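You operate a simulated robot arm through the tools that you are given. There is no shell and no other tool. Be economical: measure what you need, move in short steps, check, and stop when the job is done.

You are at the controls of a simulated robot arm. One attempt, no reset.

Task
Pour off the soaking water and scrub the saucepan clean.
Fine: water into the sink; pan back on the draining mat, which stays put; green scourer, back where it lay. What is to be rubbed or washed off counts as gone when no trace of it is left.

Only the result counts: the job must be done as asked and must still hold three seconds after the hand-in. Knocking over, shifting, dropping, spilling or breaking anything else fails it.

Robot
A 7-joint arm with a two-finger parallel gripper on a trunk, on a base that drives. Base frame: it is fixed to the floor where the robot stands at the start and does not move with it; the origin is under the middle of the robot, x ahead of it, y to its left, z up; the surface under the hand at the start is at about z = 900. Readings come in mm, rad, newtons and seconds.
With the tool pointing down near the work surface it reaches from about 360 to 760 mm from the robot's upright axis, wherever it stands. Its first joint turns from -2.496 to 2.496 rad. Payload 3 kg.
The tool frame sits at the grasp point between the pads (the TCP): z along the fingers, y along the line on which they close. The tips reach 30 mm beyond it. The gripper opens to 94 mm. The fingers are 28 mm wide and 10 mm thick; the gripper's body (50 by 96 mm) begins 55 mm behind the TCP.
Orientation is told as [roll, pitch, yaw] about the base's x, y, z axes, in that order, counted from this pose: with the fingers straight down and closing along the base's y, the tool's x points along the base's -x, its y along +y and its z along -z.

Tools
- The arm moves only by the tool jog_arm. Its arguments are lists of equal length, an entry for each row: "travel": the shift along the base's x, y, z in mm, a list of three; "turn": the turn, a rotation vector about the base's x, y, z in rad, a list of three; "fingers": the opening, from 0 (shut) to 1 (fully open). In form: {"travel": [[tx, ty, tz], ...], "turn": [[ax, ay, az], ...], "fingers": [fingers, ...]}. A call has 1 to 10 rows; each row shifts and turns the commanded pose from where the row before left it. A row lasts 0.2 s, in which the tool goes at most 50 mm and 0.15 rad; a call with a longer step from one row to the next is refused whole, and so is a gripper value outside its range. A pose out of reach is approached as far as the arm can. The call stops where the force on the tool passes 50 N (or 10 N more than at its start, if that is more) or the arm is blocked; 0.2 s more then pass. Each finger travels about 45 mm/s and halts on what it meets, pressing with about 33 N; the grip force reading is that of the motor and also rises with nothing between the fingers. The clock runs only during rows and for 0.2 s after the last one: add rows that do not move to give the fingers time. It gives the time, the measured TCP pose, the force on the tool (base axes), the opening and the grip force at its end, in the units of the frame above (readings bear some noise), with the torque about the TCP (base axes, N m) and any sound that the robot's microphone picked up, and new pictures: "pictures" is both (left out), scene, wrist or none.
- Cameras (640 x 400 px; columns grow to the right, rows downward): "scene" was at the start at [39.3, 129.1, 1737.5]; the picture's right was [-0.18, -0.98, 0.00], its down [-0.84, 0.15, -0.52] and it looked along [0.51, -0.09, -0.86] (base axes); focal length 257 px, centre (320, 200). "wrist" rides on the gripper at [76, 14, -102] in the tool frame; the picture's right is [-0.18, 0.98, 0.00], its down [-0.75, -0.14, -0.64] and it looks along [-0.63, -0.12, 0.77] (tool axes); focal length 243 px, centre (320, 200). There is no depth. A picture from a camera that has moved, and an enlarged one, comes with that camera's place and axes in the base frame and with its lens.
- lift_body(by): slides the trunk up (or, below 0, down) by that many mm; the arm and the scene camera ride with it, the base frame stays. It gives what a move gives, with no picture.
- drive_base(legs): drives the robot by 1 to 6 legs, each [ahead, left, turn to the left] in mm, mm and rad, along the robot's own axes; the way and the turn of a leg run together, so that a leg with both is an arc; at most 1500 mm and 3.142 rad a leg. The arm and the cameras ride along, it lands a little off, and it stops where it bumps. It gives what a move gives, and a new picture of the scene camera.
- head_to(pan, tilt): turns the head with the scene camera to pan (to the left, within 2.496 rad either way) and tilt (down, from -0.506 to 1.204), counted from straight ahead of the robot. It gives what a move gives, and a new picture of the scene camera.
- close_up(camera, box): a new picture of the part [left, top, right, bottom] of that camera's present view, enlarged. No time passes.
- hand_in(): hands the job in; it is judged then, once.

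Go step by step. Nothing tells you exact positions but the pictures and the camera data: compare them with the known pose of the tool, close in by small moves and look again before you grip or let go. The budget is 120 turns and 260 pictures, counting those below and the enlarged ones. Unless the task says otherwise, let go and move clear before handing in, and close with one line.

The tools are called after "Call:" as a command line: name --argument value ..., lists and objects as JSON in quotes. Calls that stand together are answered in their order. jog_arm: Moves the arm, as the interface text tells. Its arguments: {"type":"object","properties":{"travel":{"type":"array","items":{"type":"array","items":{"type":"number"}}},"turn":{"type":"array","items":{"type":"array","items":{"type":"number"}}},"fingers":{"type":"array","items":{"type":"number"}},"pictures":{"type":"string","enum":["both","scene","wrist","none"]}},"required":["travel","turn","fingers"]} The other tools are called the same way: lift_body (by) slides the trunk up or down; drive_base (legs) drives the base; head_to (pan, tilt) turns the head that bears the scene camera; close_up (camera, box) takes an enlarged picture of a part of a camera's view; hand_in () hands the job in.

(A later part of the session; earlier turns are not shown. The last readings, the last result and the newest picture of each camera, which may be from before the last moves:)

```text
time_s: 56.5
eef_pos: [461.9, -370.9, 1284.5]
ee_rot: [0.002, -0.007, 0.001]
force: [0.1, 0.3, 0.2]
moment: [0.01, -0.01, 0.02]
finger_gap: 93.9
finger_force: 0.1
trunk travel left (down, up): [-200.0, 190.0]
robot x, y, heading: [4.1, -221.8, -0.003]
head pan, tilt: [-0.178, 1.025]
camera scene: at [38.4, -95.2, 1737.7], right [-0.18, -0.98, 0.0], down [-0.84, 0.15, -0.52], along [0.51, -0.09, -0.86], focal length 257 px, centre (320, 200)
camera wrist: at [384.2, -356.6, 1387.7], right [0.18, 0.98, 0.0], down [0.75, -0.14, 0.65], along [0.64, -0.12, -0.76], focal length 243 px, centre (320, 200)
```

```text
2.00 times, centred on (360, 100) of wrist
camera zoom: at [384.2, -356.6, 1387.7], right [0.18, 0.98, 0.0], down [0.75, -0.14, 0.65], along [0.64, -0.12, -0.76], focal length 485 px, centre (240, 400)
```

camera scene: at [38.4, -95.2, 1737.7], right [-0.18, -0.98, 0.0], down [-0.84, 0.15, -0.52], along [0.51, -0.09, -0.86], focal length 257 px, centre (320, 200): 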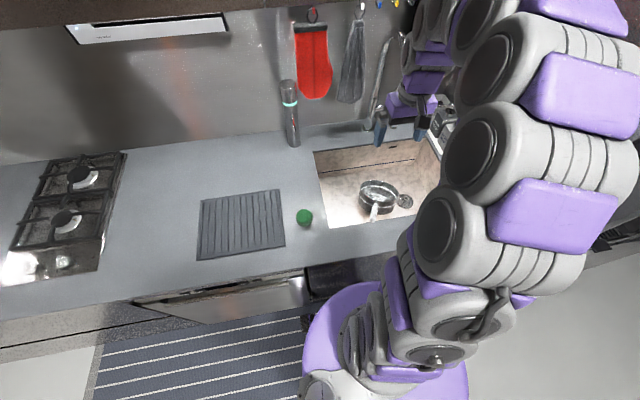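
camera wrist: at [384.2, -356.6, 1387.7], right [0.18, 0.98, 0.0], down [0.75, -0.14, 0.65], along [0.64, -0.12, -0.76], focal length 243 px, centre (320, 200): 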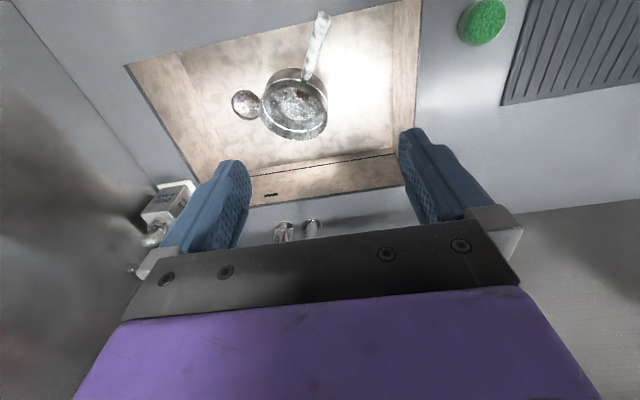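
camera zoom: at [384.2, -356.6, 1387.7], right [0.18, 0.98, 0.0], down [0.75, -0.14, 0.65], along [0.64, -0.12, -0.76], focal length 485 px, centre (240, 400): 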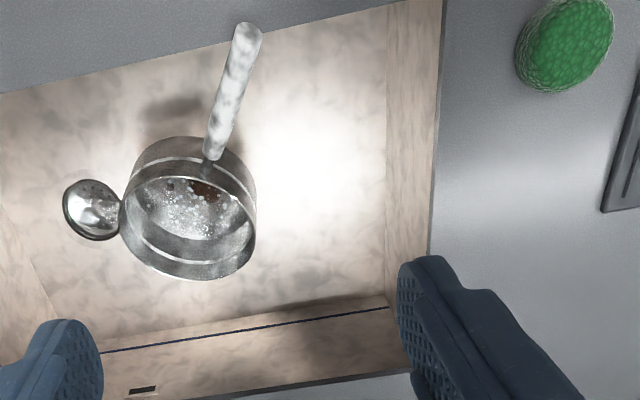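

The pan sits upright and empty mid-sink, its handle resting on the front counter edge: handle start (511,−409,850), tip (411,−354,918). I'll take it by the handle with the palm bearing, as worked before.

Call:
jog_arm --travel '[[5, -4, -40], [5, -4, -40], [5, -4, -40], [5, -4, -40], [5, -4, -40], [5, -4, -40], [5, -4, -35], [5, -5, -35]]' --turn '[[0, 0, -0.1265], [0, 0, -0.1265], [0, 0, -0.1265], [0, 0, -0.1265], [-0.046, -0.084, 0], [-0.046, -0.084, 0], [-0.046, -0.084, 0], [-0.046, -0.084, 0]]' --fingers '[0.7, 0.7, 0.7, 0.7, 0.7, 0.7, 0.7, 0.7]'

Call:
close_up --camera "scene" --box '[290, 130, 450, 230]'

```text
time_s: 58.3
eef_pos: [501.2, -400.6, 970.8]
ee_rot: [0.002, -0.39, -0.506]
force: [-0.4, 0.7, 0.6]
moment: [-0.01, 0.01, -0.03]
finger_gap: 66.1
finger_force: 0.1
trunk travel left (down, up): [-200.0, 190.0]
robot x, y, heading: [-3.1, -223.9, -0.003]
head pan, tilt: [-0.178, 1.025]
camera scene: at [41.1, -94.1, 1737.5], right [-0.18, -0.98, 0.0], down [-0.84, 0.15, -0.52], along [0.51, -0.09, -0.86], focal length 257 px, centre (320, 200)
camera wrist: at [411.0, -335.9, 1038.0], right [0.62, 0.78, 0.07], down [0.33, -0.34, 0.88], along [0.71, -0.53, -0.47], focal length 243 px, centre (320, 200)
```

scene: 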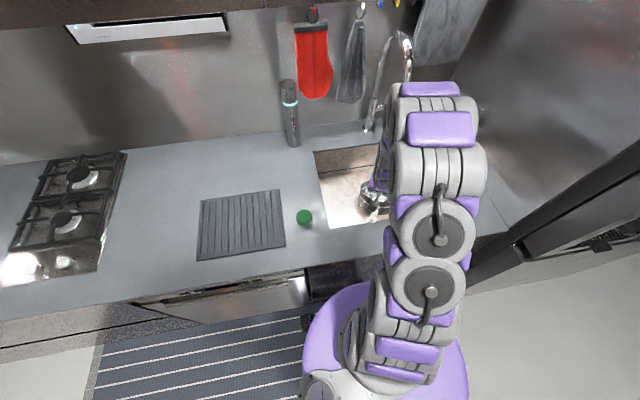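
wrist: 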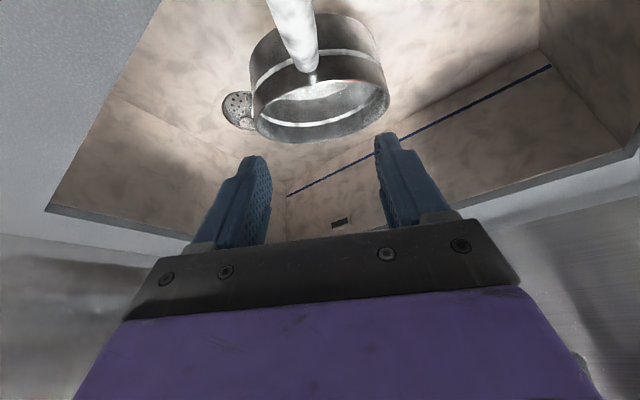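

```text
4.00 times, centred on (370, 180) of scene
camera zoom: at [41.1, -94.1, 1737.5], right [-0.18, -0.98, 0.0], down [-0.84, 0.15, -0.52], along [0.51, -0.09, -0.86], focal length 1028 px, centre (120, 280)
```

zoom: 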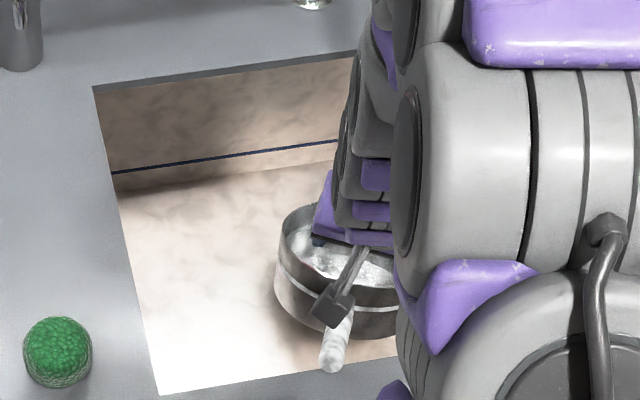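

Alignment matches. Descending.

Call:
jog_arm --travel '[[0, -1, -30], [0, -1, -30], [0, 0, -20], [0, 0, -10]]' --turn '[[0, 0, 0], [0, 0, 0], [0, 0, 0], [0, 0, 0]]' --fingers '[0.7, 0.7, 0.7, 0.7]' --pictures "wrist"

```text
time_s: 59.3
eef_pos: [501.4, -403.0, 883.2]
ee_rot: [0.002, -0.389, -0.507]
force: [0.5, 0.4, 0.5]
moment: [0.01, 0.0, 0.02]
finger_gap: 65.9
finger_force: 0.1
trunk travel left (down, up): [-200.0, 190.0]
robot x, y, heading: [-2.8, -218.6, -0.003]
head pan, tilt: [-0.178, 1.025]
camera wrist: at [411.7, -337.2, 949.9], right [0.62, 0.78, 0.07], down [0.33, -0.34, 0.88], along [0.71, -0.53, -0.47], focal length 243 px, centre (320, 200)
```

wrist: 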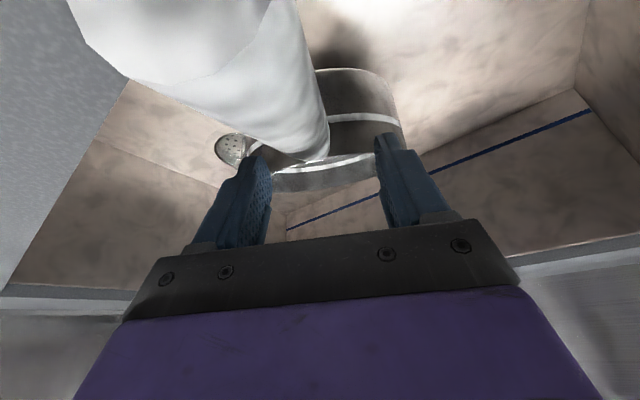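

The handle is about 12 mm left in view; I'll shift sideways and continue down gently.

Call:
jog_arm --travel '[[-3, -5, 0], [-3, -4, -5], [0, 0, -5], [0, 0, -4]]' --turn '[[0, 0, 0], [0, 0, 0], [0, 0, 0], [0, 0, 0]]' --fingers '[0.7, 0.7, 0.7, 0.7]' --pictures "wrist"

```text
time_s: 60.3
eef_pos: [494.1, -412.1, 869.7]
ee_rot: [0.002, -0.39, -0.505]
force: [0.9, 0.2, 0.2]
moment: [-0.01, -0.01, 0.02]
finger_gap: 65.8
finger_force: 0.1
trunk travel left (down, up): [-200.0, 190.0]
robot x, y, heading: [1.7, -223.8, 0.001]
head pan, tilt: [-0.178, 1.025]
camera wrist: at [404.5, -346.8, 936.3], right [0.62, 0.78, 0.07], down [0.33, -0.34, 0.88], along [0.71, -0.53, -0.47], focal length 243 px, centre (320, 200)
```

wrist: 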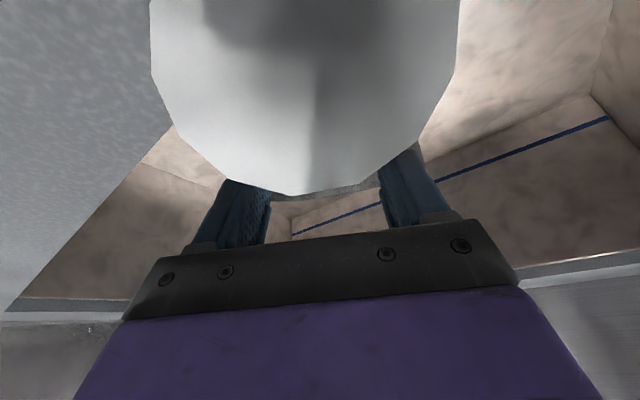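

Call:
jog_arm --travel '[[0, 0, -3], [0, 0, -3], [0, 0, -2], [0, 0, -2], [0, 0, 0]]' --turn '[[0, 0, 0], [0, 0, 0], [0, 0, 0], [0, 0, 0], [0, 0, 0]]' --fingers '[0.7, 0.7, 0.7, 0.7, 0.7]' --pictures "wrist"

```text
time_s: 61.5
eef_pos: [495.0, -413.3, 858.7]
ee_rot: [0.002, -0.391, -0.507]
force: [-0.5, 0.1, -0.5]
moment: [0.03, 0.03, 0.02]
finger_gap: 66.1
finger_force: 0.0
trunk travel left (down, up): [-200.0, 190.0]
robot x, y, heading: [1.6, -223.4, -0.006]
head pan, tilt: [-0.178, 1.025]
camera wrist: at [404.7, -347.6, 926.1], right [0.62, 0.78, 0.07], down [0.33, -0.34, 0.88], along [0.71, -0.53, -0.47], focal length 243 px, centre (320, 200)
```

wrist: 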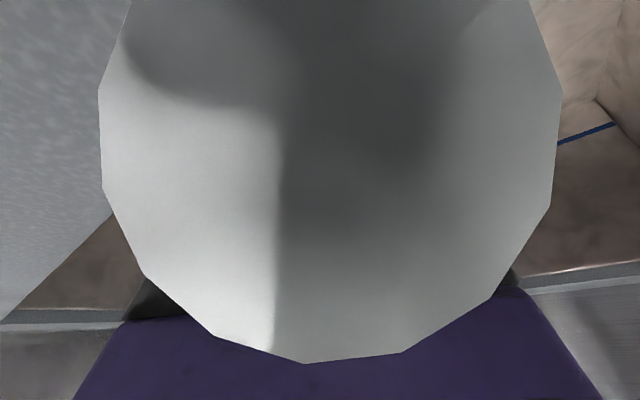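

Palm is almost touching. I'll align the yaw with the handle, lower a touch and close.

Call:
jog_arm --travel '[[0, 0, 0], [0, 0, -1], [0, 0, -1], [0, 0, 0]]' --turn '[[0, 0, -0.05], [0, 0, -0.05], [0, 0, 0], [0, 0, 0]]' --fingers '[0.7, 0.7, 0.7, 0.7]' --pictures "wrist"

```text
time_s: 62.5
eef_pos: [494.1, -412.3, 856.3]
ee_rot: [0.002, -0.391, -0.605]
force: [-0.2, 0.1, -0.2]
moment: [0.01, 0.0, 0.01]
finger_gap: 65.8
finger_force: 0.0
trunk travel left (down, up): [-200.0, 190.0]
robot x, y, heading: [-1.3, -221.1, -0.003]
head pan, tilt: [-0.178, 1.025]
camera wrist: at [411.6, -338.2, 924.5], right [0.7, 0.71, 0.07], down [0.29, -0.38, 0.88], along [0.65, -0.59, -0.47], focal length 243 px, centre (320, 200)
```

wrist: 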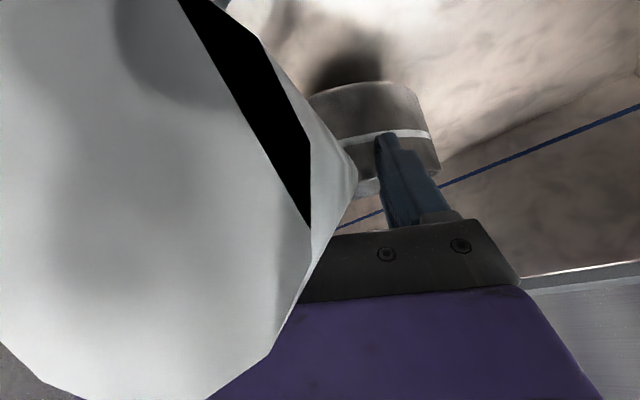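

Call:
jog_arm --travel '[[0, 0, -1], [0, 0, -1], [0, 0, -1], [0, 0, 0]]' --turn '[[0, 0, 0], [0, 0, 0], [0, 0, 0], [0, 0, 0]]' --fingers '[0.7, 0.7, 0.7, 0.7]' --pictures "none"

```text
time_s: 63.5
eef_pos: [496.1, -412.5, 853.3]
ee_rot: [0.002, -0.389, -0.606]
force: [0.4, 0.0, -0.1]
moment: [0.01, 0.02, -0.01]
finger_gap: 65.8
finger_force: 0.0
trunk travel left (down, up): [-200.0, 190.0]
robot x, y, heading: [-1.3, -220.9, -0.006]
head pan, tilt: [-0.178, 1.025]
```

Call:
jog_arm --travel '[[0, 0, -1], [0, 0, -1], [0, 0, -1], [0, 0, 0]]' --turn '[[0, 0, 0], [0, 0, 0], [0, 0, 0], [0, 0, 0]]' --fingers '[0.7, 0.7, 0.7, 0.7]' --pictures "none"

```text
time_s: 64.5
eef_pos: [496.5, -412.0, 852.0]
ee_rot: [0.002, -0.393, -0.606]
force: [6.1, -1.4, 20.7]
moment: [0.66, 0.92, -0.12]
finger_gap: 65.7
finger_force: 0.0
trunk travel left (down, up): [-200.0, 190.0]
robot x, y, heading: [-1.8, -221.4, -0.003]
head pan, tilt: [-0.178, 1.025]
```

Palm contact reached. Closing, then a small lift.

Call:
jog_arm --travel '[[0, 0, 1], [0, 0, 0], [0, 0, 0], [0, 0, 0], [0, 0, 0], [0, 0, 0]]' --turn '[[0, 0, 0], [0, 0, 0], [0, 0, 0], [0, 0, 0], [0, 0, 0], [0, 0, 0]]' --fingers '[0.5, 0.3, 0.1, 0, 0, 0]' --pictures "none"

Call:
jog_arm --travel '[[0, 0, 4], [0, 0, 8], [0, 0, 8], [0, 0, 8], [0, 0, 8], [0, 0, 0]]' --turn '[[0, 0, 0], [0, 0, 0], [0, 0, 0], [0, 0, 0], [0, 0, 0], [0, 0, 0]]' --fingers '[0, 0, 0, 0, 0, 0]'

```text
time_s: 65.9
eef_pos: [495.8, -412.0, 852.6]
ee_rot: [0.002, -0.389, -0.605]
force: [12.1, -1.5, 13.1]
moment: [0.22, 0.52, -0.2]
finger_gap: 27.9
finger_force: 32.9
trunk travel left (down, up): [-200.0, 190.0]
robot x, y, heading: [2.3, -219.6, 0.001]
head pan, tilt: [-0.178, 1.025]
```

```text
time_s: 67.3
eef_pos: [495.8, -412.8, 888.5]
ee_rot: [0.003, -0.389, -0.606]
force: [0.3, 0.4, -6.4]
moment: [0.32, 0.37, -0.01]
finger_gap: 27.6
finger_force: 33.1
trunk travel left (down, up): [-200.0, 190.0]
robot x, y, heading: [0.1, -228.5, -0.001]
head pan, tilt: [-0.178, 1.025]
camera scene: at [41.2, -94.7, 1737.5], right [-0.18, -0.98, 0.0], down [-0.84, 0.15, -0.52], along [0.51, -0.09, -0.86], focal length 257 px, centre (320, 200)
camera wrist: at [412.3, -338.4, 956.4], right [0.7, 0.71, 0.07], down [0.29, -0.38, 0.88], along [0.65, -0.59, -0.47], focal length 243 px, centre (320, 200)
```

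scene: 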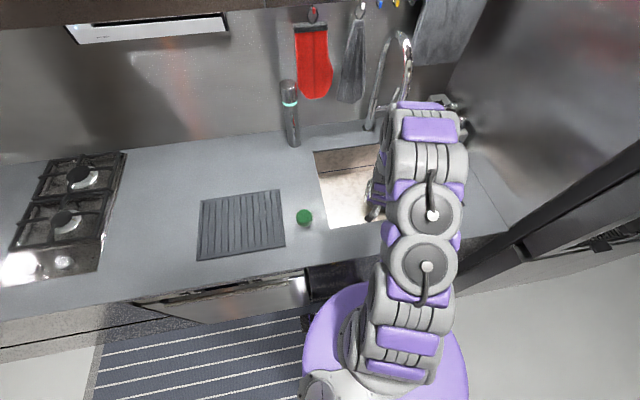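
wrist: 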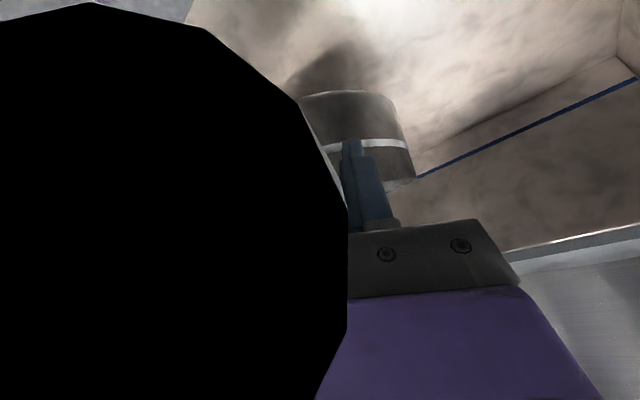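

Pan held (6.4 N empty). Lifting and levelling it.

Call:
jog_arm --travel '[[0, 0, 15], [0, 0, 25], [0, 0, 25], [0, 0, 25], [0, 0, 25], [0, 0, 25], [0, 0, 25], [0, 0, 25], [0, 0, 10]]' --turn '[[0, 0, 0], [0, 0, 0], [-0.037, -0.0535, 0], [-0.037, -0.0535, 0], [-0.037, -0.0535, 0], [-0.037, -0.0535, 0], [-0.037, -0.0535, 0], [-0.037, -0.0535, 0], [0, 0, 0]]' --fingers '[0, 0, 0, 0, 0, 0, 0, 0, 0]'

```text
time_s: 69.3
eef_pos: [495.4, -411.7, 1088.8]
ee_rot: [0.001, -0.78, -0.605]
force: [-0.1, -1.1, -7.9]
moment: [0.37, 0.48, 0.04]
finger_gap: 27.8
finger_force: 33.5
trunk travel left (down, up): [-200.0, 190.0]
robot x, y, heading: [-0.1, -222.9, -0.004]
head pan, tilt: [-0.178, 1.025]
camera scene: at [40.0, -93.8, 1737.5], right [-0.18, -0.98, 0.0], down [-0.84, 0.15, -0.52], along [0.51, -0.09, -0.86], focal length 257 px, centre (320, 200)
camera wrist: at [398.6, -328.6, 1110.3], right [0.67, 0.73, 0.13], down [-0.01, -0.17, 0.99], along [0.75, -0.66, -0.1], focal length 243 px, centre (320, 200)
```

scene: 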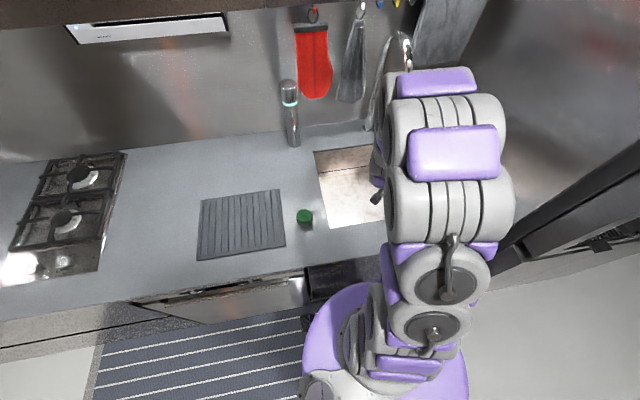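
wrist: 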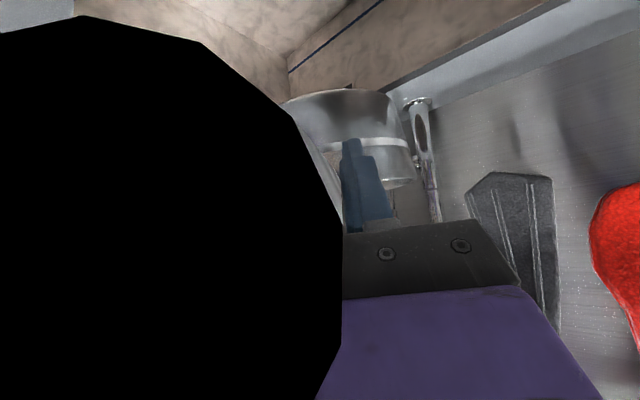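

The pan is level at height. Driving the base back left to its start place with it.

Call:
drive_base --legs '[[0, 222, 0]]'

```text
time_s: 71.0
eef_pos: [496.0, -189.4, 1087.9]
ee_rot: [0.003, -0.777, -0.604]
force: [-0.6, 0.3, -7.2]
moment: [0.32, 0.47, 0.0]
finger_gap: 27.8
finger_force: 33.0
trunk travel left (down, up): [-200.0, 190.0]
robot x, y, heading: [1.5, -1.3, 0.005]
head pan, tilt: [-0.178, 1.025]
camera scene: at [39.7, 129.3, 1737.5], right [-0.17, -0.98, 0.0], down [-0.84, 0.15, -0.52], along [0.51, -0.09, -0.86], focal length 257 px, centre (320, 200)
```

scene: 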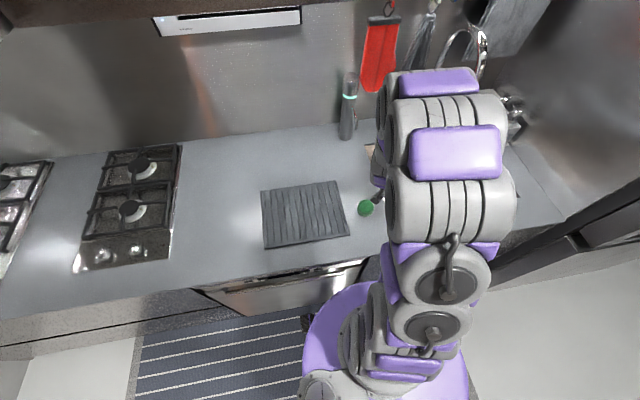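

Now carry it over the mat, turning to the original heading.

Call:
jog_arm --travel '[[-2, 12, 4], [-4, 25, 4], [-5, 30, 0], [-5, 30, 0], [-5, 30, 0], [-5, 30, 0], [-5, 30, 0], [-5, 25, 0]]' --turn '[[0, 0, -0.03], [0, 0, -0.03], [0, 0, -0.03], [0, 0, -0.03], [0, 0, -0.03], [0, 0, -0.03], [0, 0, -0.03], [0, 0, -0.03]]' --fingers '[0, 0, 0, 0, 0, 0, 0, 0]'

```text
time_s: 72.8
eef_pos: [466.4, 13.2, 1106.4]
ee_rot: [0.005, -0.779, -0.844]
force: [0.4, -0.6, -6.2]
moment: [0.43, 0.38, -0.04]
finger_gap: 27.5
finger_force: 33.2
out of reach, approached as far as the arm can: row 2, 3
trunk travel left (down, up): [-200.0, 190.0]
robot x, y, heading: [2.0, 2.6, 0.002]
head pan, tilt: [-0.178, 1.025]
camera scene: at [39.7, 133.7, 1737.2], right [-0.17, -0.98, 0.0], down [-0.84, 0.15, -0.52], along [0.51, -0.09, -0.86], focal length 257 px, centre (320, 200)
camera wrist: at [392.7, 116.9, 1127.2], right [0.82, 0.56, 0.13], down [-0.05, -0.16, 0.99], along [0.57, -0.82, -0.1], focal length 243 px, centre (320, 200)
```

scene: 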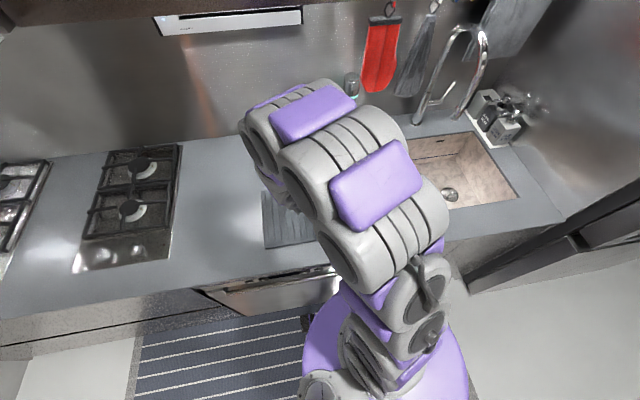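
wrist: 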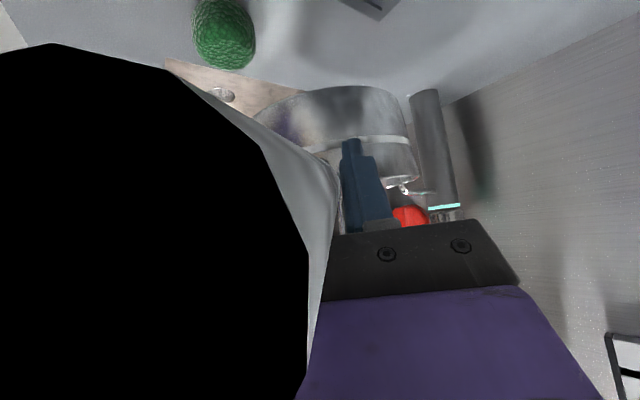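

Call:
jog_arm --travel '[[-5, 20, 0], [-5, 29, 0], [-5, 29, 0], [-5, 30, 0], [-5, 30, 0], [-5, 30, 0], [-5, 25, 0], [-2, 12, 0]]' --turn '[[0, 0, -0.03], [0, 0, -0.03], [0, 0, -0.03], [0, 0, -0.03], [0, 0, -0.03], [0, 0, -0.03], [0, 0, -0.02], [0, 0, 0]]' --fingers '[0, 0, 0, 0, 0, 0, 0, 0]'

Call:
close_up --camera "scene" --box '[220, 150, 400, 262]'

```text
time_s: 74.6
eef_pos: [432.6, 218.3, 1104.8]
ee_rot: [0.002, -0.781, -1.043]
force: [0.0, -0.1, -6.9]
moment: [0.48, 0.29, -0.01]
finger_gap: 27.9
finger_force: 33.1
trunk travel left (down, up): [-200.0, 190.0]
robot x, y, heading: [0.9, 0.8, 0.002]
head pan, tilt: [-0.178, 1.025]
camera scene: at [39.1, 136.4, 1737.0], right [-0.17, -0.98, 0.0], down [-0.84, 0.15, -0.52], along [0.51, -0.09, -0.86], focal length 257 px, centre (320, 200)
camera wrist: at [380.8, 334.9, 1125.2], right [0.91, 0.38, 0.13], down [-0.08, -0.14, 0.99], along [0.4, -0.91, -0.1], focal length 243 px, centre (320, 200)
```

scene: 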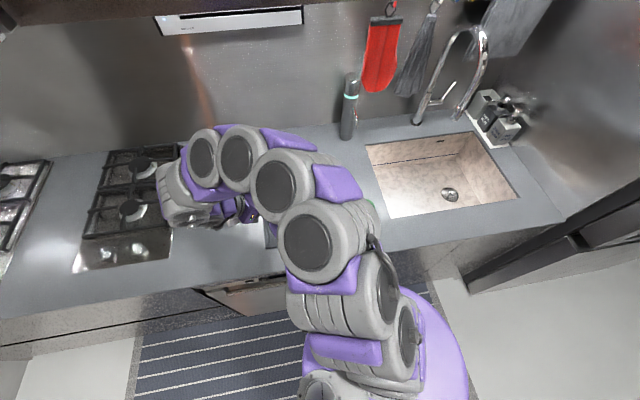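
wrist: 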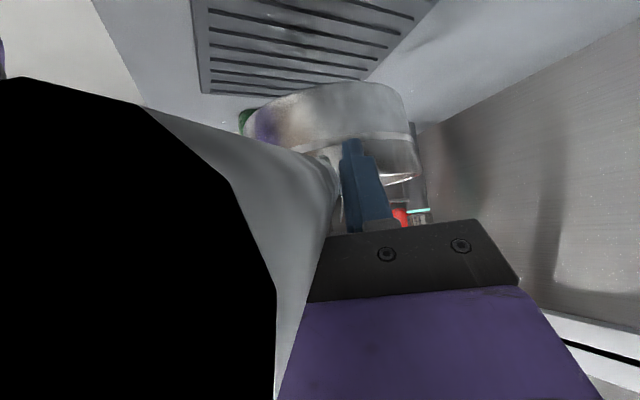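

```text
3.56 times, centred on (310, 206) of scene
camera zoom: at [39.1, 136.4, 1737.0], right [-0.17, -0.98, 0.0], down [-0.84, 0.15, -0.52], along [0.51, -0.09, -0.86], focal length 913 px, centre (356, 179)
```

zoom: 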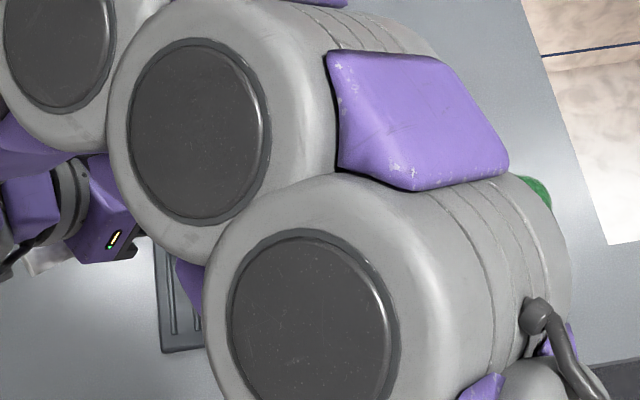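

Pan is above its old place. Lowering toward the mat.

Call:
jog_arm --travel '[[0, 0, -20], [0, 0, -25], [0, 0, -25], [0, 0, -15], [0, 0, -8], [0, 0, 0]]' --turn '[[0, 0, 0], [0, 0, 0], [0, 0, 0], [0, 0, 0], [0, 0, 0], [0, 0, 0]]' --fingers '[0, 0, 0, 0, 0, 0]'

```text
time_s: 76.0
eef_pos: [430.8, 218.4, 1012.7]
ee_rot: [0.002, -0.778, -1.043]
force: [-0.5, -0.2, -7.2]
moment: [0.52, 0.27, 0.0]
finger_gap: 27.6
finger_force: 32.8
trunk travel left (down, up): [-200.0, 190.0]
robot x, y, heading: [2.4, 2.4, -0.001]
head pan, tilt: [-0.178, 1.025]
camera scene: at [39.3, 135.8, 1737.0], right [-0.17, -0.98, 0.0], down [-0.84, 0.15, -0.52], along [0.51, -0.09, -0.86], focal length 257 px, centre (320, 200)
camera wrist: at [378.2, 333.9, 1033.4], right [0.91, 0.38, 0.13], down [-0.08, -0.15, 0.99], along [0.4, -0.91, -0.1], focal length 243 px, centre (320, 200)
```

scene: 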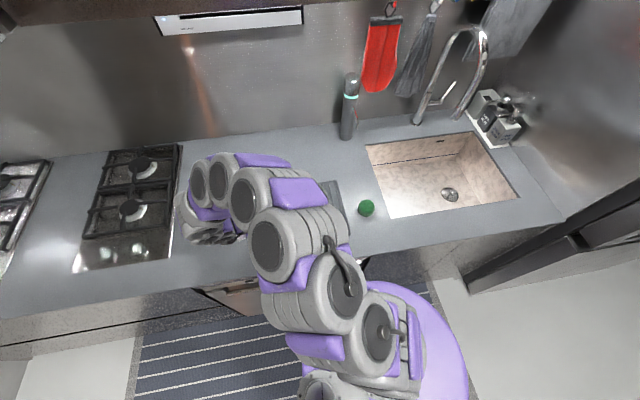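
wrist: 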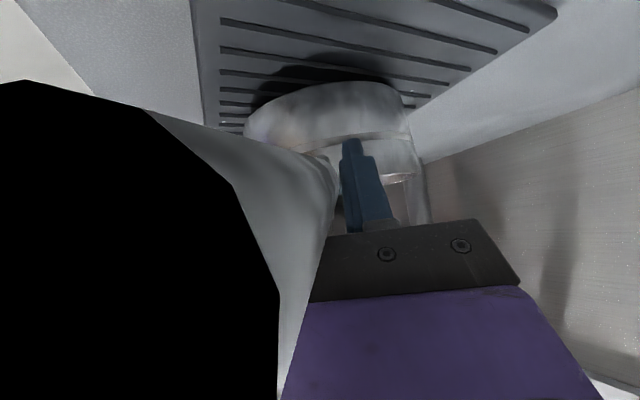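

Call:
jog_arm --travel '[[0, 0, -4], [0, 0, -4], [0, 0, -3], [0, 0, -3], [0, 0, -2], [0, 0, 0]]' --turn '[[0, 0, 0], [0, 0, 0], [0, 0, 0], [0, 0, 0], [0, 0, 0], [0, 0, 0]]' --fingers '[0, 0, 0, 0, 0, 0]' --pictures "wrist"

```text
time_s: 77.4
eef_pos: [430.8, 216.9, 996.1]
ee_rot: [0.004, -0.78, -1.044]
force: [-4.2, 6.4, 0.6]
moment: [-0.58, -0.3, -0.11]
finger_gap: 27.6
finger_force: 32.3
trunk travel left (down, up): [-200.0, 190.0]
robot x, y, heading: [-1.3, 1.3, 0.001]
head pan, tilt: [-0.178, 1.025]
camera wrist: at [378.7, 334.3, 1017.1], right [0.91, 0.38, 0.13], down [-0.08, -0.14, 0.99], along [0.4, -0.91, -0.1], focal length 243 px, centre (320, 200)
```

wrist: 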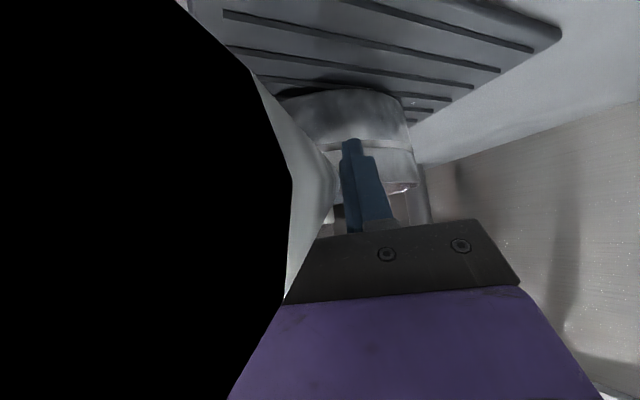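

The pan is touching down. Ease down a little more, then open.

Call:
jog_arm --travel '[[-1, 2, -2], [0, 0, -2], [0, 0, 0], [0, 0, 0], [0, 0, 0], [0, 0, 0], [0, 0, 0]]' --turn '[[0, 0, 0], [0, 0, 0], [0, 0, 0], [0, 0, 0], [0, 0, 0], [0, 0, 0], [0, 0, 0]]' --fingers '[0, 0, 0, 0.35, 0.5, 0.7, 0.7]' --pictures "wrist"

```text
time_s: 79.0
eef_pos: [429.8, 221.5, 991.9]
ee_rot: [0.003, -0.78, -1.045]
force: [0.3, 0.4, -0.2]
moment: [0.03, 0.0, -0.03]
finger_gap: 65.5
finger_force: 0.0
trunk travel left (down, up): [-200.0, 190.0]
robot x, y, heading: [0.7, 4.7, 0.002]
head pan, tilt: [-0.178, 1.025]
camera wrist: at [378.2, 336.7, 1012.6], right [0.91, 0.38, 0.13], down [-0.08, -0.14, 0.99], along [0.4, -0.91, -0.1], focal length 243 px, centre (320, 200)
```

wrist: 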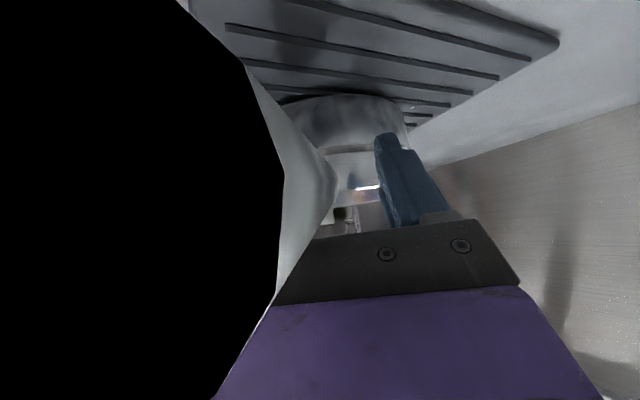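

Released. Raising straight up and moving away to look.

Call:
jog_arm --travel '[[0, 0, 15], [0, 0, 30], [0, 0, 40], [0, 0, 40], [0, 0, 40], [0, 0, 40], [0, 0, 40]]' --turn '[[0, 0, 0], [0, 0, 0], [0, 0, 0], [0.1, 0.058, 0], [0.1, 0.058, 0], [0.1, 0.058, 0], [0.1, 0.058, 0]]' --fingers '[0.7, 0.7, 0.7, 0.7, 1, 1, 1]' --pictures "none"

Call:
jog_arm --travel '[[5, -38, 5], [5, -38, 5], [5, -38, 5], [5, -38, 5], [5, -38, 0], [5, -38, 0], [5, -38, 0], [0, -38, 0], [0, -30, 0]]' --turn '[[0.1, 0.058, 0], [0.1, 0.058, 0], [0.075, 0.043, 0], [0, 0, 0.14], [0, 0, 0.14], [0, 0, 0.14], [0, 0, 0.14], [0, 0, 0.14], [0, 0, 0.14]]' --fingers '[1, 1, 1, 1, 1, 1, 1, 1, 1]'

Call:
close_up --camera "scene" --box '[220, 150, 400, 262]'

Call:
close_up --camera "wrist" --box '[320, 0, 640, 200]'

```text
time_s: 80.6
eef_pos: [430.4, 218.2, 1236.2]
ee_rot: [0.004, -0.317, -1.045]
force: [-0.4, 0.2, -0.2]
moment: [0.02, 0.0, 0.01]
finger_gap: 93.9
finger_force: 0.0
trunk travel left (down, up): [-200.0, 190.0]
robot x, y, heading: [-2.0, -0.7, 0.004]
head pan, tilt: [-0.178, 1.025]
```

```text
time_s: 82.6
eef_pos: [463.2, -117.0, 1255.7]
ee_rot: [0.007, 0.002, -0.205]
force: [-0.4, -0.5, -0.6]
moment: [-0.01, 0.0, 0.0]
finger_gap: 93.6
finger_force: 0.1
trunk travel left (down, up): [-200.0, 190.0]
robot x, y, heading: [-0.6, -0.5, -0.002]
head pan, tilt: [-0.178, 1.025]
camera scene: at [37.9, 128.1, 1737.7], right [-0.17, -0.98, 0.0], down [-0.84, 0.15, -0.52], along [0.51, -0.09, -0.86], focal length 257 px, centre (320, 200)
camera wrist: at [390.8, -89.0, 1360.2], right [0.38, 0.93, 0.01], down [0.71, -0.3, 0.64], along [0.59, -0.24, -0.77], focal length 243 px, centre (320, 200)
```

scene: 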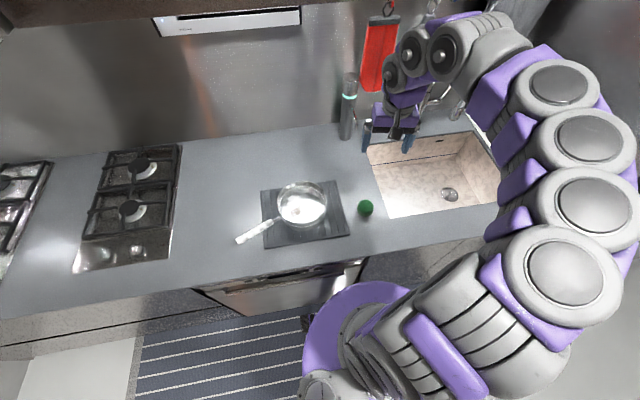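
wrist: 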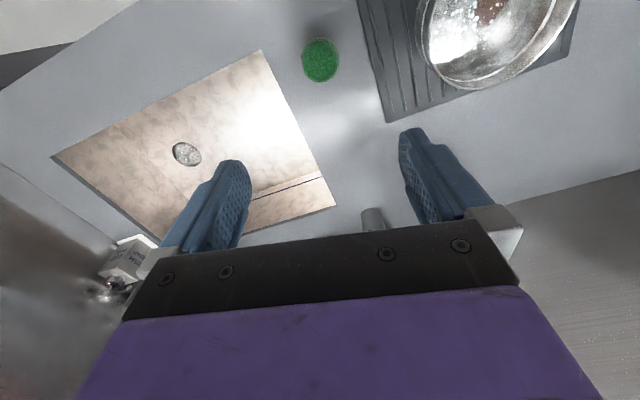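

```text
3.56 times, centred on (310, 206) of scene
camera zoom: at [37.9, 128.1, 1737.7], right [-0.17, -0.98, 0.0], down [-0.84, 0.15, -0.52], along [0.51, -0.09, -0.86], focal length 913 px, centre (356, 179)
```

zoom: 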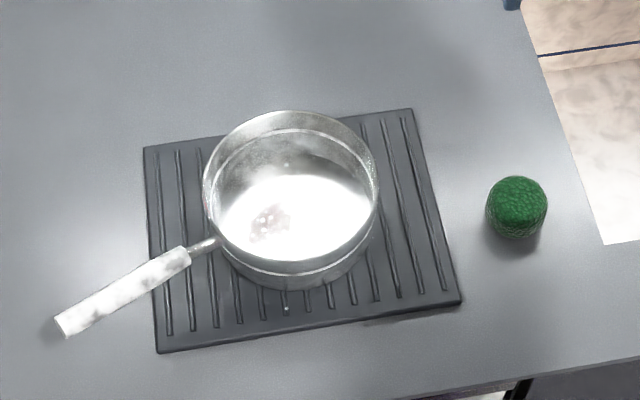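

```text
2.00 times, centred on (480, 100) of wrist
camera zoom: at [390.8, -89.0, 1360.2], right [0.38, 0.93, 0.01], down [0.71, -0.3, 0.64], along [0.59, -0.24, -0.77], focal length 485 px, centre (0, 400)
```

zoom: 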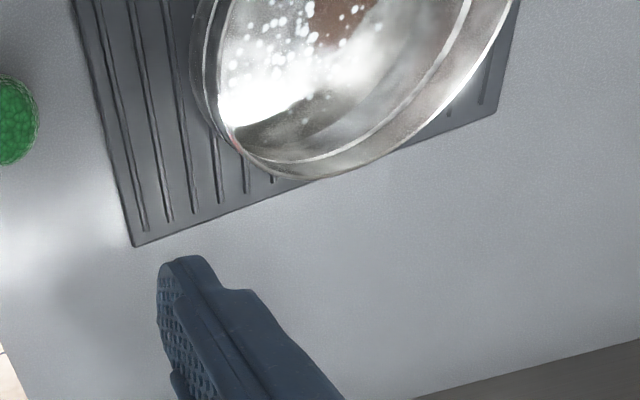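

The pan is back on the mat, which hasn't moved. Next is the scourer at about (461,−115); lowering over it to check its height.

Call:
jog_arm --travel '[[-1, 1, -40], [-1, 1, -40], [0, 0, -45], [0, 0, -45], [0, 0, -35], [0, 0, -20]]' --turn '[[0, 0, 0.1], [0, 0, 0.105], [0, 0, 0], [0, 0, 0], [0, 0, 0], [0, 0, 0]]' --fingers '[1, 1, 1, 1, 1, 1]'

Call:
close_up --camera "wrist" --box '[160, 0, 480, 200]'

Call:
close_up --camera "scene" --box '[320, 150, 420, 250]'

```text
time_s: 84.0
eef_pos: [463.2, -113.2, 1031.5]
ee_rot: [0.008, -0.001, -0.001]
force: [0.3, -0.2, -0.1]
moment: [0.02, -0.01, 0.03]
finger_gap: 94.2
finger_force: 0.0
trunk travel left (down, up): [-200.0, 190.0]
robot x, y, heading: [-1.3, -0.1, 0.002]
head pan, tilt: [-0.178, 1.025]
camera scene: at [39.1, 129.1, 1737.6], right [-0.17, -0.98, 0.0], down [-0.84, 0.15, -0.52], along [0.51, -0.09, -0.86], focal length 257 px, centre (320, 200)
camera wrist: at [386.8, -100.1, 1135.2], right [0.18, 0.98, 0.01], down [0.75, -0.15, 0.64], along [0.63, -0.11, -0.77], focal length 243 px, centre (320, 200)
```

scene: 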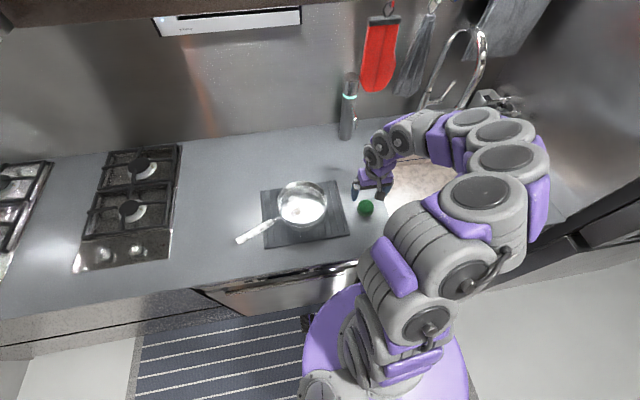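
wrist: 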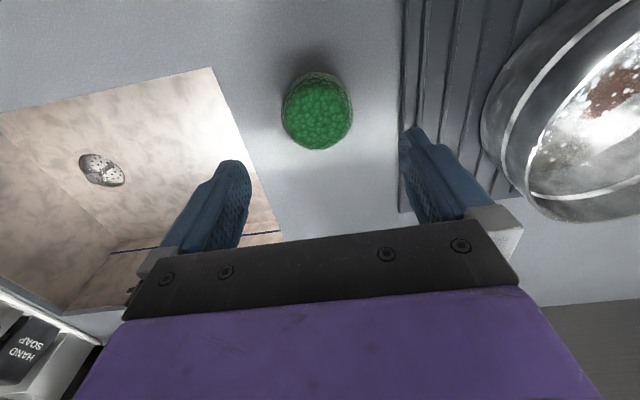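

```text
2.00 times, centred on (320, 100) of wrist
camera zoom: at [386.8, -100.1, 1135.2], right [0.18, 0.98, 0.01], down [0.75, -0.15, 0.64], along [0.63, -0.11, -0.77], focal length 485 px, centre (320, 400)
```

zoom: 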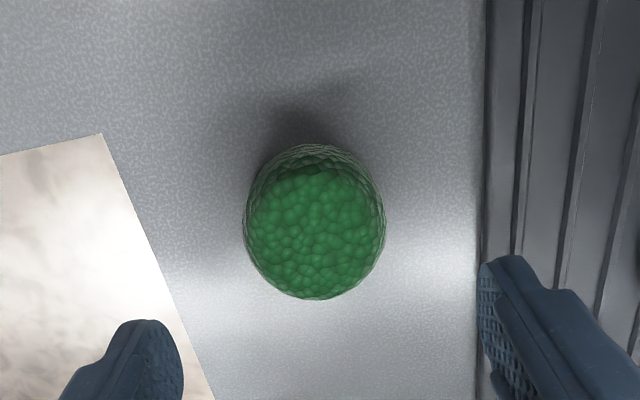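

```text
4.00 times, centred on (370, 200) of scene
camera zoom: at [39.1, 129.1, 1737.6], right [-0.17, -0.98, 0.0], down [-0.84, 0.15, -0.52], along [0.51, -0.09, -0.86], focal length 1028 px, centre (120, 200)
```

zoom: 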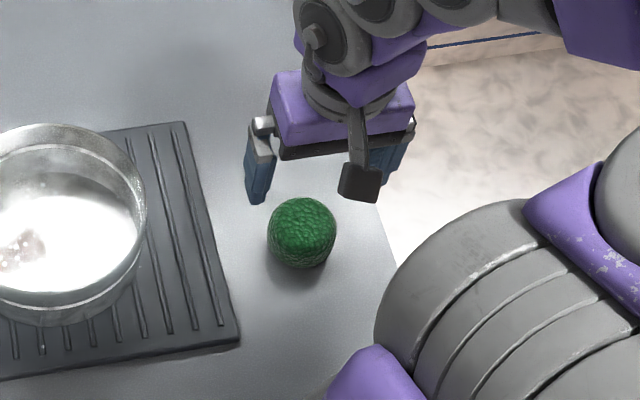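

The scourer is a rounded puck about 60 mm wide and 38 high, centred near (464,−114). I'll grip just its upper half so the scrubbing face stays exposed.

Call:
jog_arm --travel '[[0, -1, -30], [0, 0, -30], [0, 0, -22], [0, 0, 0], [0, 0, 0], [0, 0, 0], [0, 0, 0], [0, 0, 0]]' --turn '[[-0.008, 0, 0], [0, 0, 0], [0, 0, 0], [0, 0, 0], [0, 0, 0], [0, 0, 0], [0, 0, 0], [0, 0, 0]]' --fingers '[1, 1, 1, 0.8, 0.6, 0.4, 0.2, 0]'

Call:
close_up --camera "scene" --box '[320, 150, 420, 250]'

```text
time_s: 85.8
eef_pos: [462.5, -115.9, 949.3]
ee_rot: [-0.001, 0.001, -0.001]
force: [1.4, -0.4, 1.8]
moment: [0.0, -0.1, 0.03]
finger_gap: 60.2
finger_force: 32.9
trunk travel left (down, up): [-200.0, 190.0]
robot x, y, heading: [0.4, 0.1, 0.001]
head pan, tilt: [-0.178, 1.025]
camera scene: at [38.8, 129.4, 1737.6], right [-0.17, -0.98, 0.0], down [-0.84, 0.15, -0.52], along [0.51, -0.09, -0.86], focal length 257 px, centre (320, 200)
camera wrist: at [386.2, -101.0, 1052.8], right [0.18, 0.98, 0.0], down [0.75, -0.14, 0.64], along [0.63, -0.12, -0.77], focal length 243 px, centre (320, 200)
```

scene: 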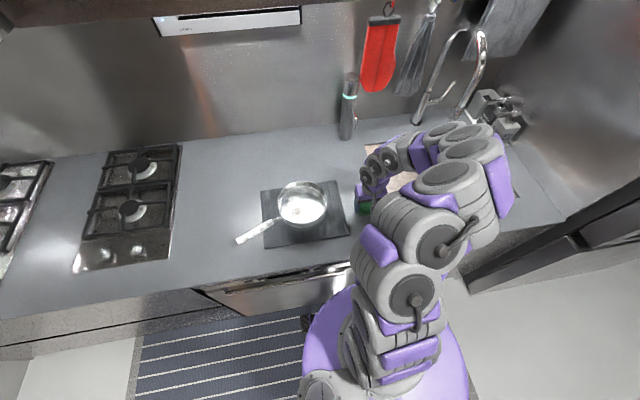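
wrist: 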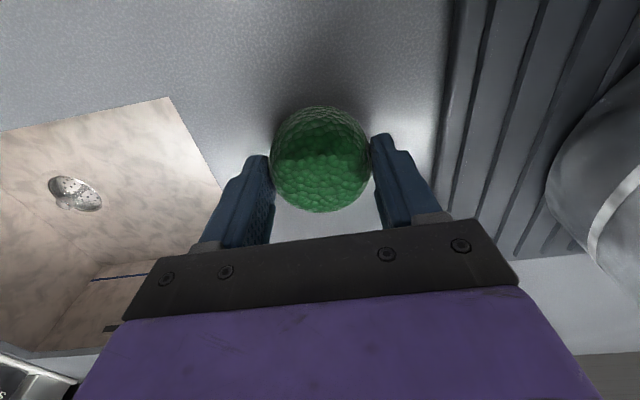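

```text
4.00 times, centred on (370, 200) of scene
camera zoom: at [38.8, 129.4, 1737.6], right [-0.17, -0.98, 0.0], down [-0.84, 0.15, -0.52], along [0.51, -0.09, -0.86], focal length 1028 px, centre (120, 200)
```

zoom: 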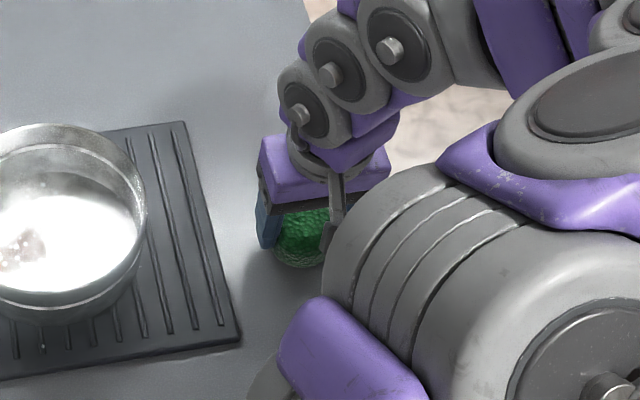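

Scourer gripped at 60 mm; release pose to return to is (462.5,−115.9,949.5). Lifting it and moving above the pan.

Call:
jog_arm --travel '[[0, 0, 10], [0, 0, 30], [0, 0, 40], [0, 0, 45], [0, 0, 45], [0, 35, 30], [0, 40, 0], [0, 40, 0], [0, 30, 0]]' --turn '[[0, 0, 0], [0, 0, 0], [0, 0, 0], [0, 0, 0], [0, 0, 0], [0, 0, 0], [0, 0, 0], [0, 0, 0], [0, 0, 0]]' --fingers '[0, 0, 0, 0, 0, 0, 0, 0, 0]'

Call:
close_up --camera "wrist" --box '[300, 0, 640, 220]'

Call:
close_up --camera "scene" --box '[260, 160, 350, 250]'

```text
time_s: 87.8
eef_pos: [466.2, 33.7, 1146.6]
ee_rot: [-0.003, 0.001, -0.002]
force: [0.0, 0.5, 0.0]
moment: [0.0, 0.02, -0.02]
finger_gap: 60.2
finger_force: 32.7
trunk travel left (down, up): [-200.0, 190.0]
robot x, y, heading: [-0.7, 1.6, -0.002]
head pan, tilt: [-0.178, 1.025]
camera scene: at [38.9, 132.5, 1737.4], right [-0.17, -0.98, 0.0], down [-0.84, 0.15, -0.52], along [0.51, -0.09, -0.86], focal length 257 px, centre (320, 200)
camera wrist: at [388.7, 49.0, 1251.8], right [0.19, 0.98, 0.0], down [0.75, -0.14, 0.64], along [0.63, -0.12, -0.77], focal length 243 px, centre (320, 200)
```

scene: 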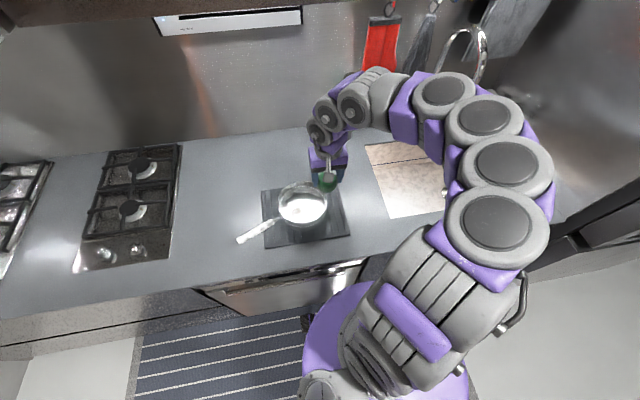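
wrist: 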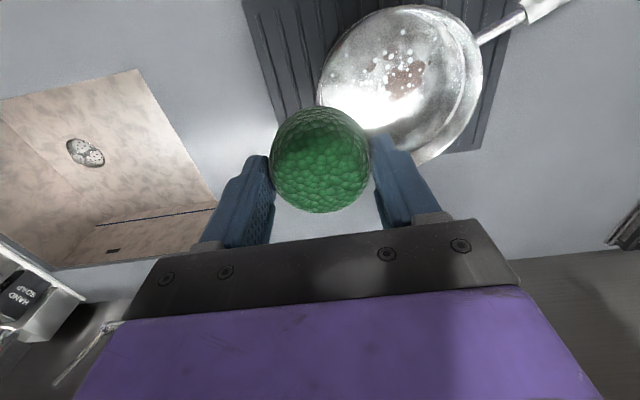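

```text
1.82 times, centred on (470, 110) of wrist
camera zoom: at [388.7, 49.0, 1251.8], right [0.19, 0.98, 0.0], down [0.75, -0.14, 0.64], along [0.63, -0.12, -0.77], focal length 441 px, centre (47, 364)
```

zoom: 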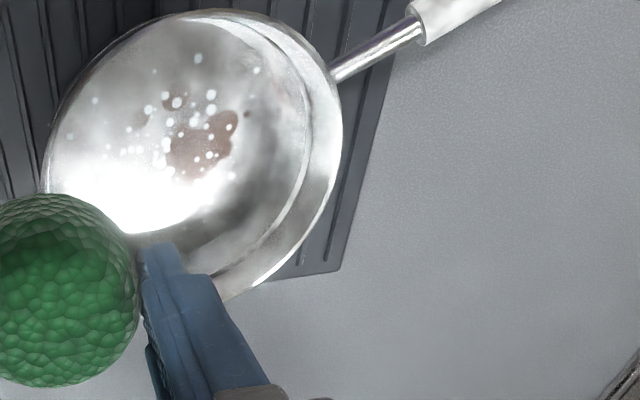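

```text
4.44 times, centred on (305, 205) of scene
camera zoom: at [38.9, 132.5, 1737.4], right [-0.17, -0.98, 0.0], down [-0.84, 0.15, -0.52], along [0.51, -0.09, -0.86], focal length 1142 px, centre (387, 178)
```

zoom: 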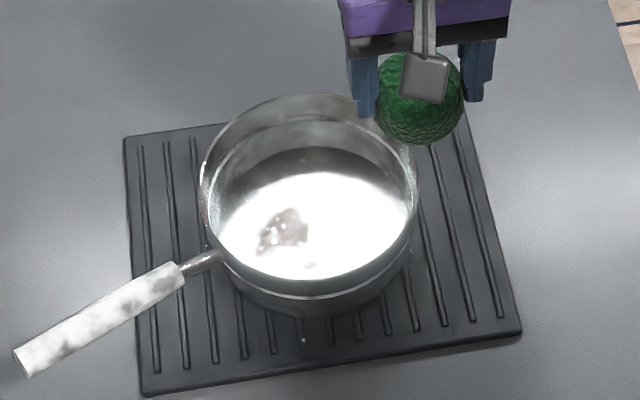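

Burnt patch is centred about (490,138) on the pan floor, with specks around it. Moving over the pan centre and down toward its floor.

Call:
jog_arm --travel '[[4, 27, 0], [4, 27, 0], [4, 25, 0], [0, 0, -35], [0, 0, -35], [0, 0, -35], [0, 0, -30], [0, 0, -20]]' --turn '[[0, 0, 0], [0, 0, 0], [0, 0, 0], [0, 0, 0], [0, 0, 0], [0, 0, 0], [0, 0, 0], [0, 0, 0]]' --fingers '[0, 0, 0, 0, 0, 0, 0, 0]'

Call:
close_up --camera "scene" --box '[260, 160, 350, 250]'

```text
time_s: 89.6
eef_pos: [474.6, 110.1, 993.5]
ee_rot: [-0.002, -0.001, -0.001]
force: [-0.9, 0.3, -0.4]
moment: [-0.01, -0.01, -0.02]
finger_gap: 60.3
finger_force: 33.4
trunk travel left (down, up): [-200.0, 190.0]
robot x, y, heading: [-1.0, 0.2, -0.001]
head pan, tilt: [-0.178, 1.025]
camera scene: at [39.6, 132.3, 1737.4], right [-0.17, -0.98, 0.0], down [-0.84, 0.15, -0.52], along [0.51, -0.09, -0.86], focal length 257 px, centre (320, 200)
camera wrist: at [397.8, 125.2, 1097.5], right [0.19, 0.98, 0.0], down [0.75, -0.14, 0.64], along [0.63, -0.12, -0.77], focal length 243 px, centre (320, 200)
```

scene: 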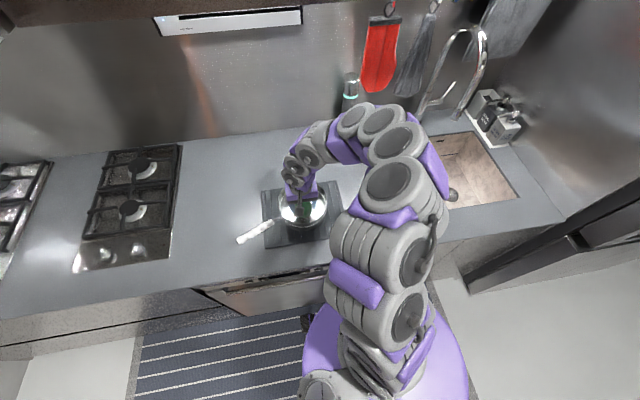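
wrist: 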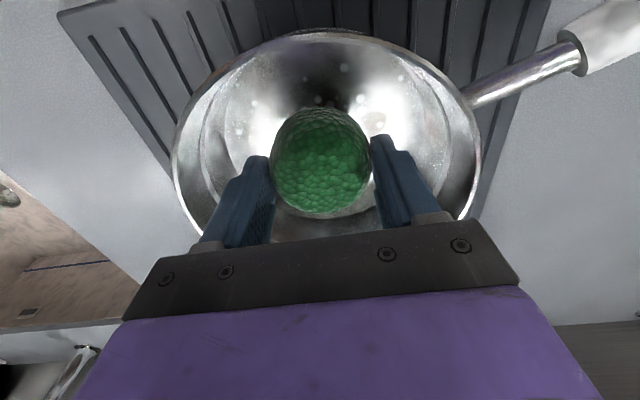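

```text
4.44 times, centred on (305, 205) of scene
camera zoom: at [39.6, 132.3, 1737.4], right [-0.17, -0.98, 0.0], down [-0.84, 0.15, -0.52], along [0.51, -0.09, -0.86], focal length 1142 px, centre (387, 178)
```

zoom: 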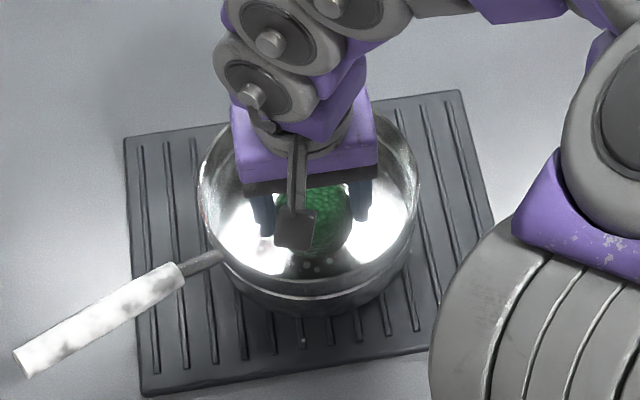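

Centred inside the pan. Descending gently to touch the floor.

Call:
jog_arm --travel '[[2, 2, -8], [0, 0, -8], [0, 0, -6], [0, 0, -4], [0, 0, -2], [0, 0, 0]]' --turn '[[0, 0, 0], [0, 0, 0], [0, 0, 0], [0, 0, 0], [0, 0, 0], [0, 0, 0]]' --fingers '[0, 0, 0, 0, 0, 0]' --pictures "none"

```text
time_s: 91.0
eef_pos: [476.6, 112.5, 967.8]
ee_rot: [-0.001, -0.001, -0.001]
force: [0.0, 0.1, 22.2]
moment: [0.14, 0.0, 0.03]
finger_gap: 60.1
finger_force: 33.1
trunk travel left (down, up): [-200.0, 190.0]
robot x, y, heading: [-1.7, 1.8, 0.001]
head pan, tilt: [-0.178, 1.025]
```

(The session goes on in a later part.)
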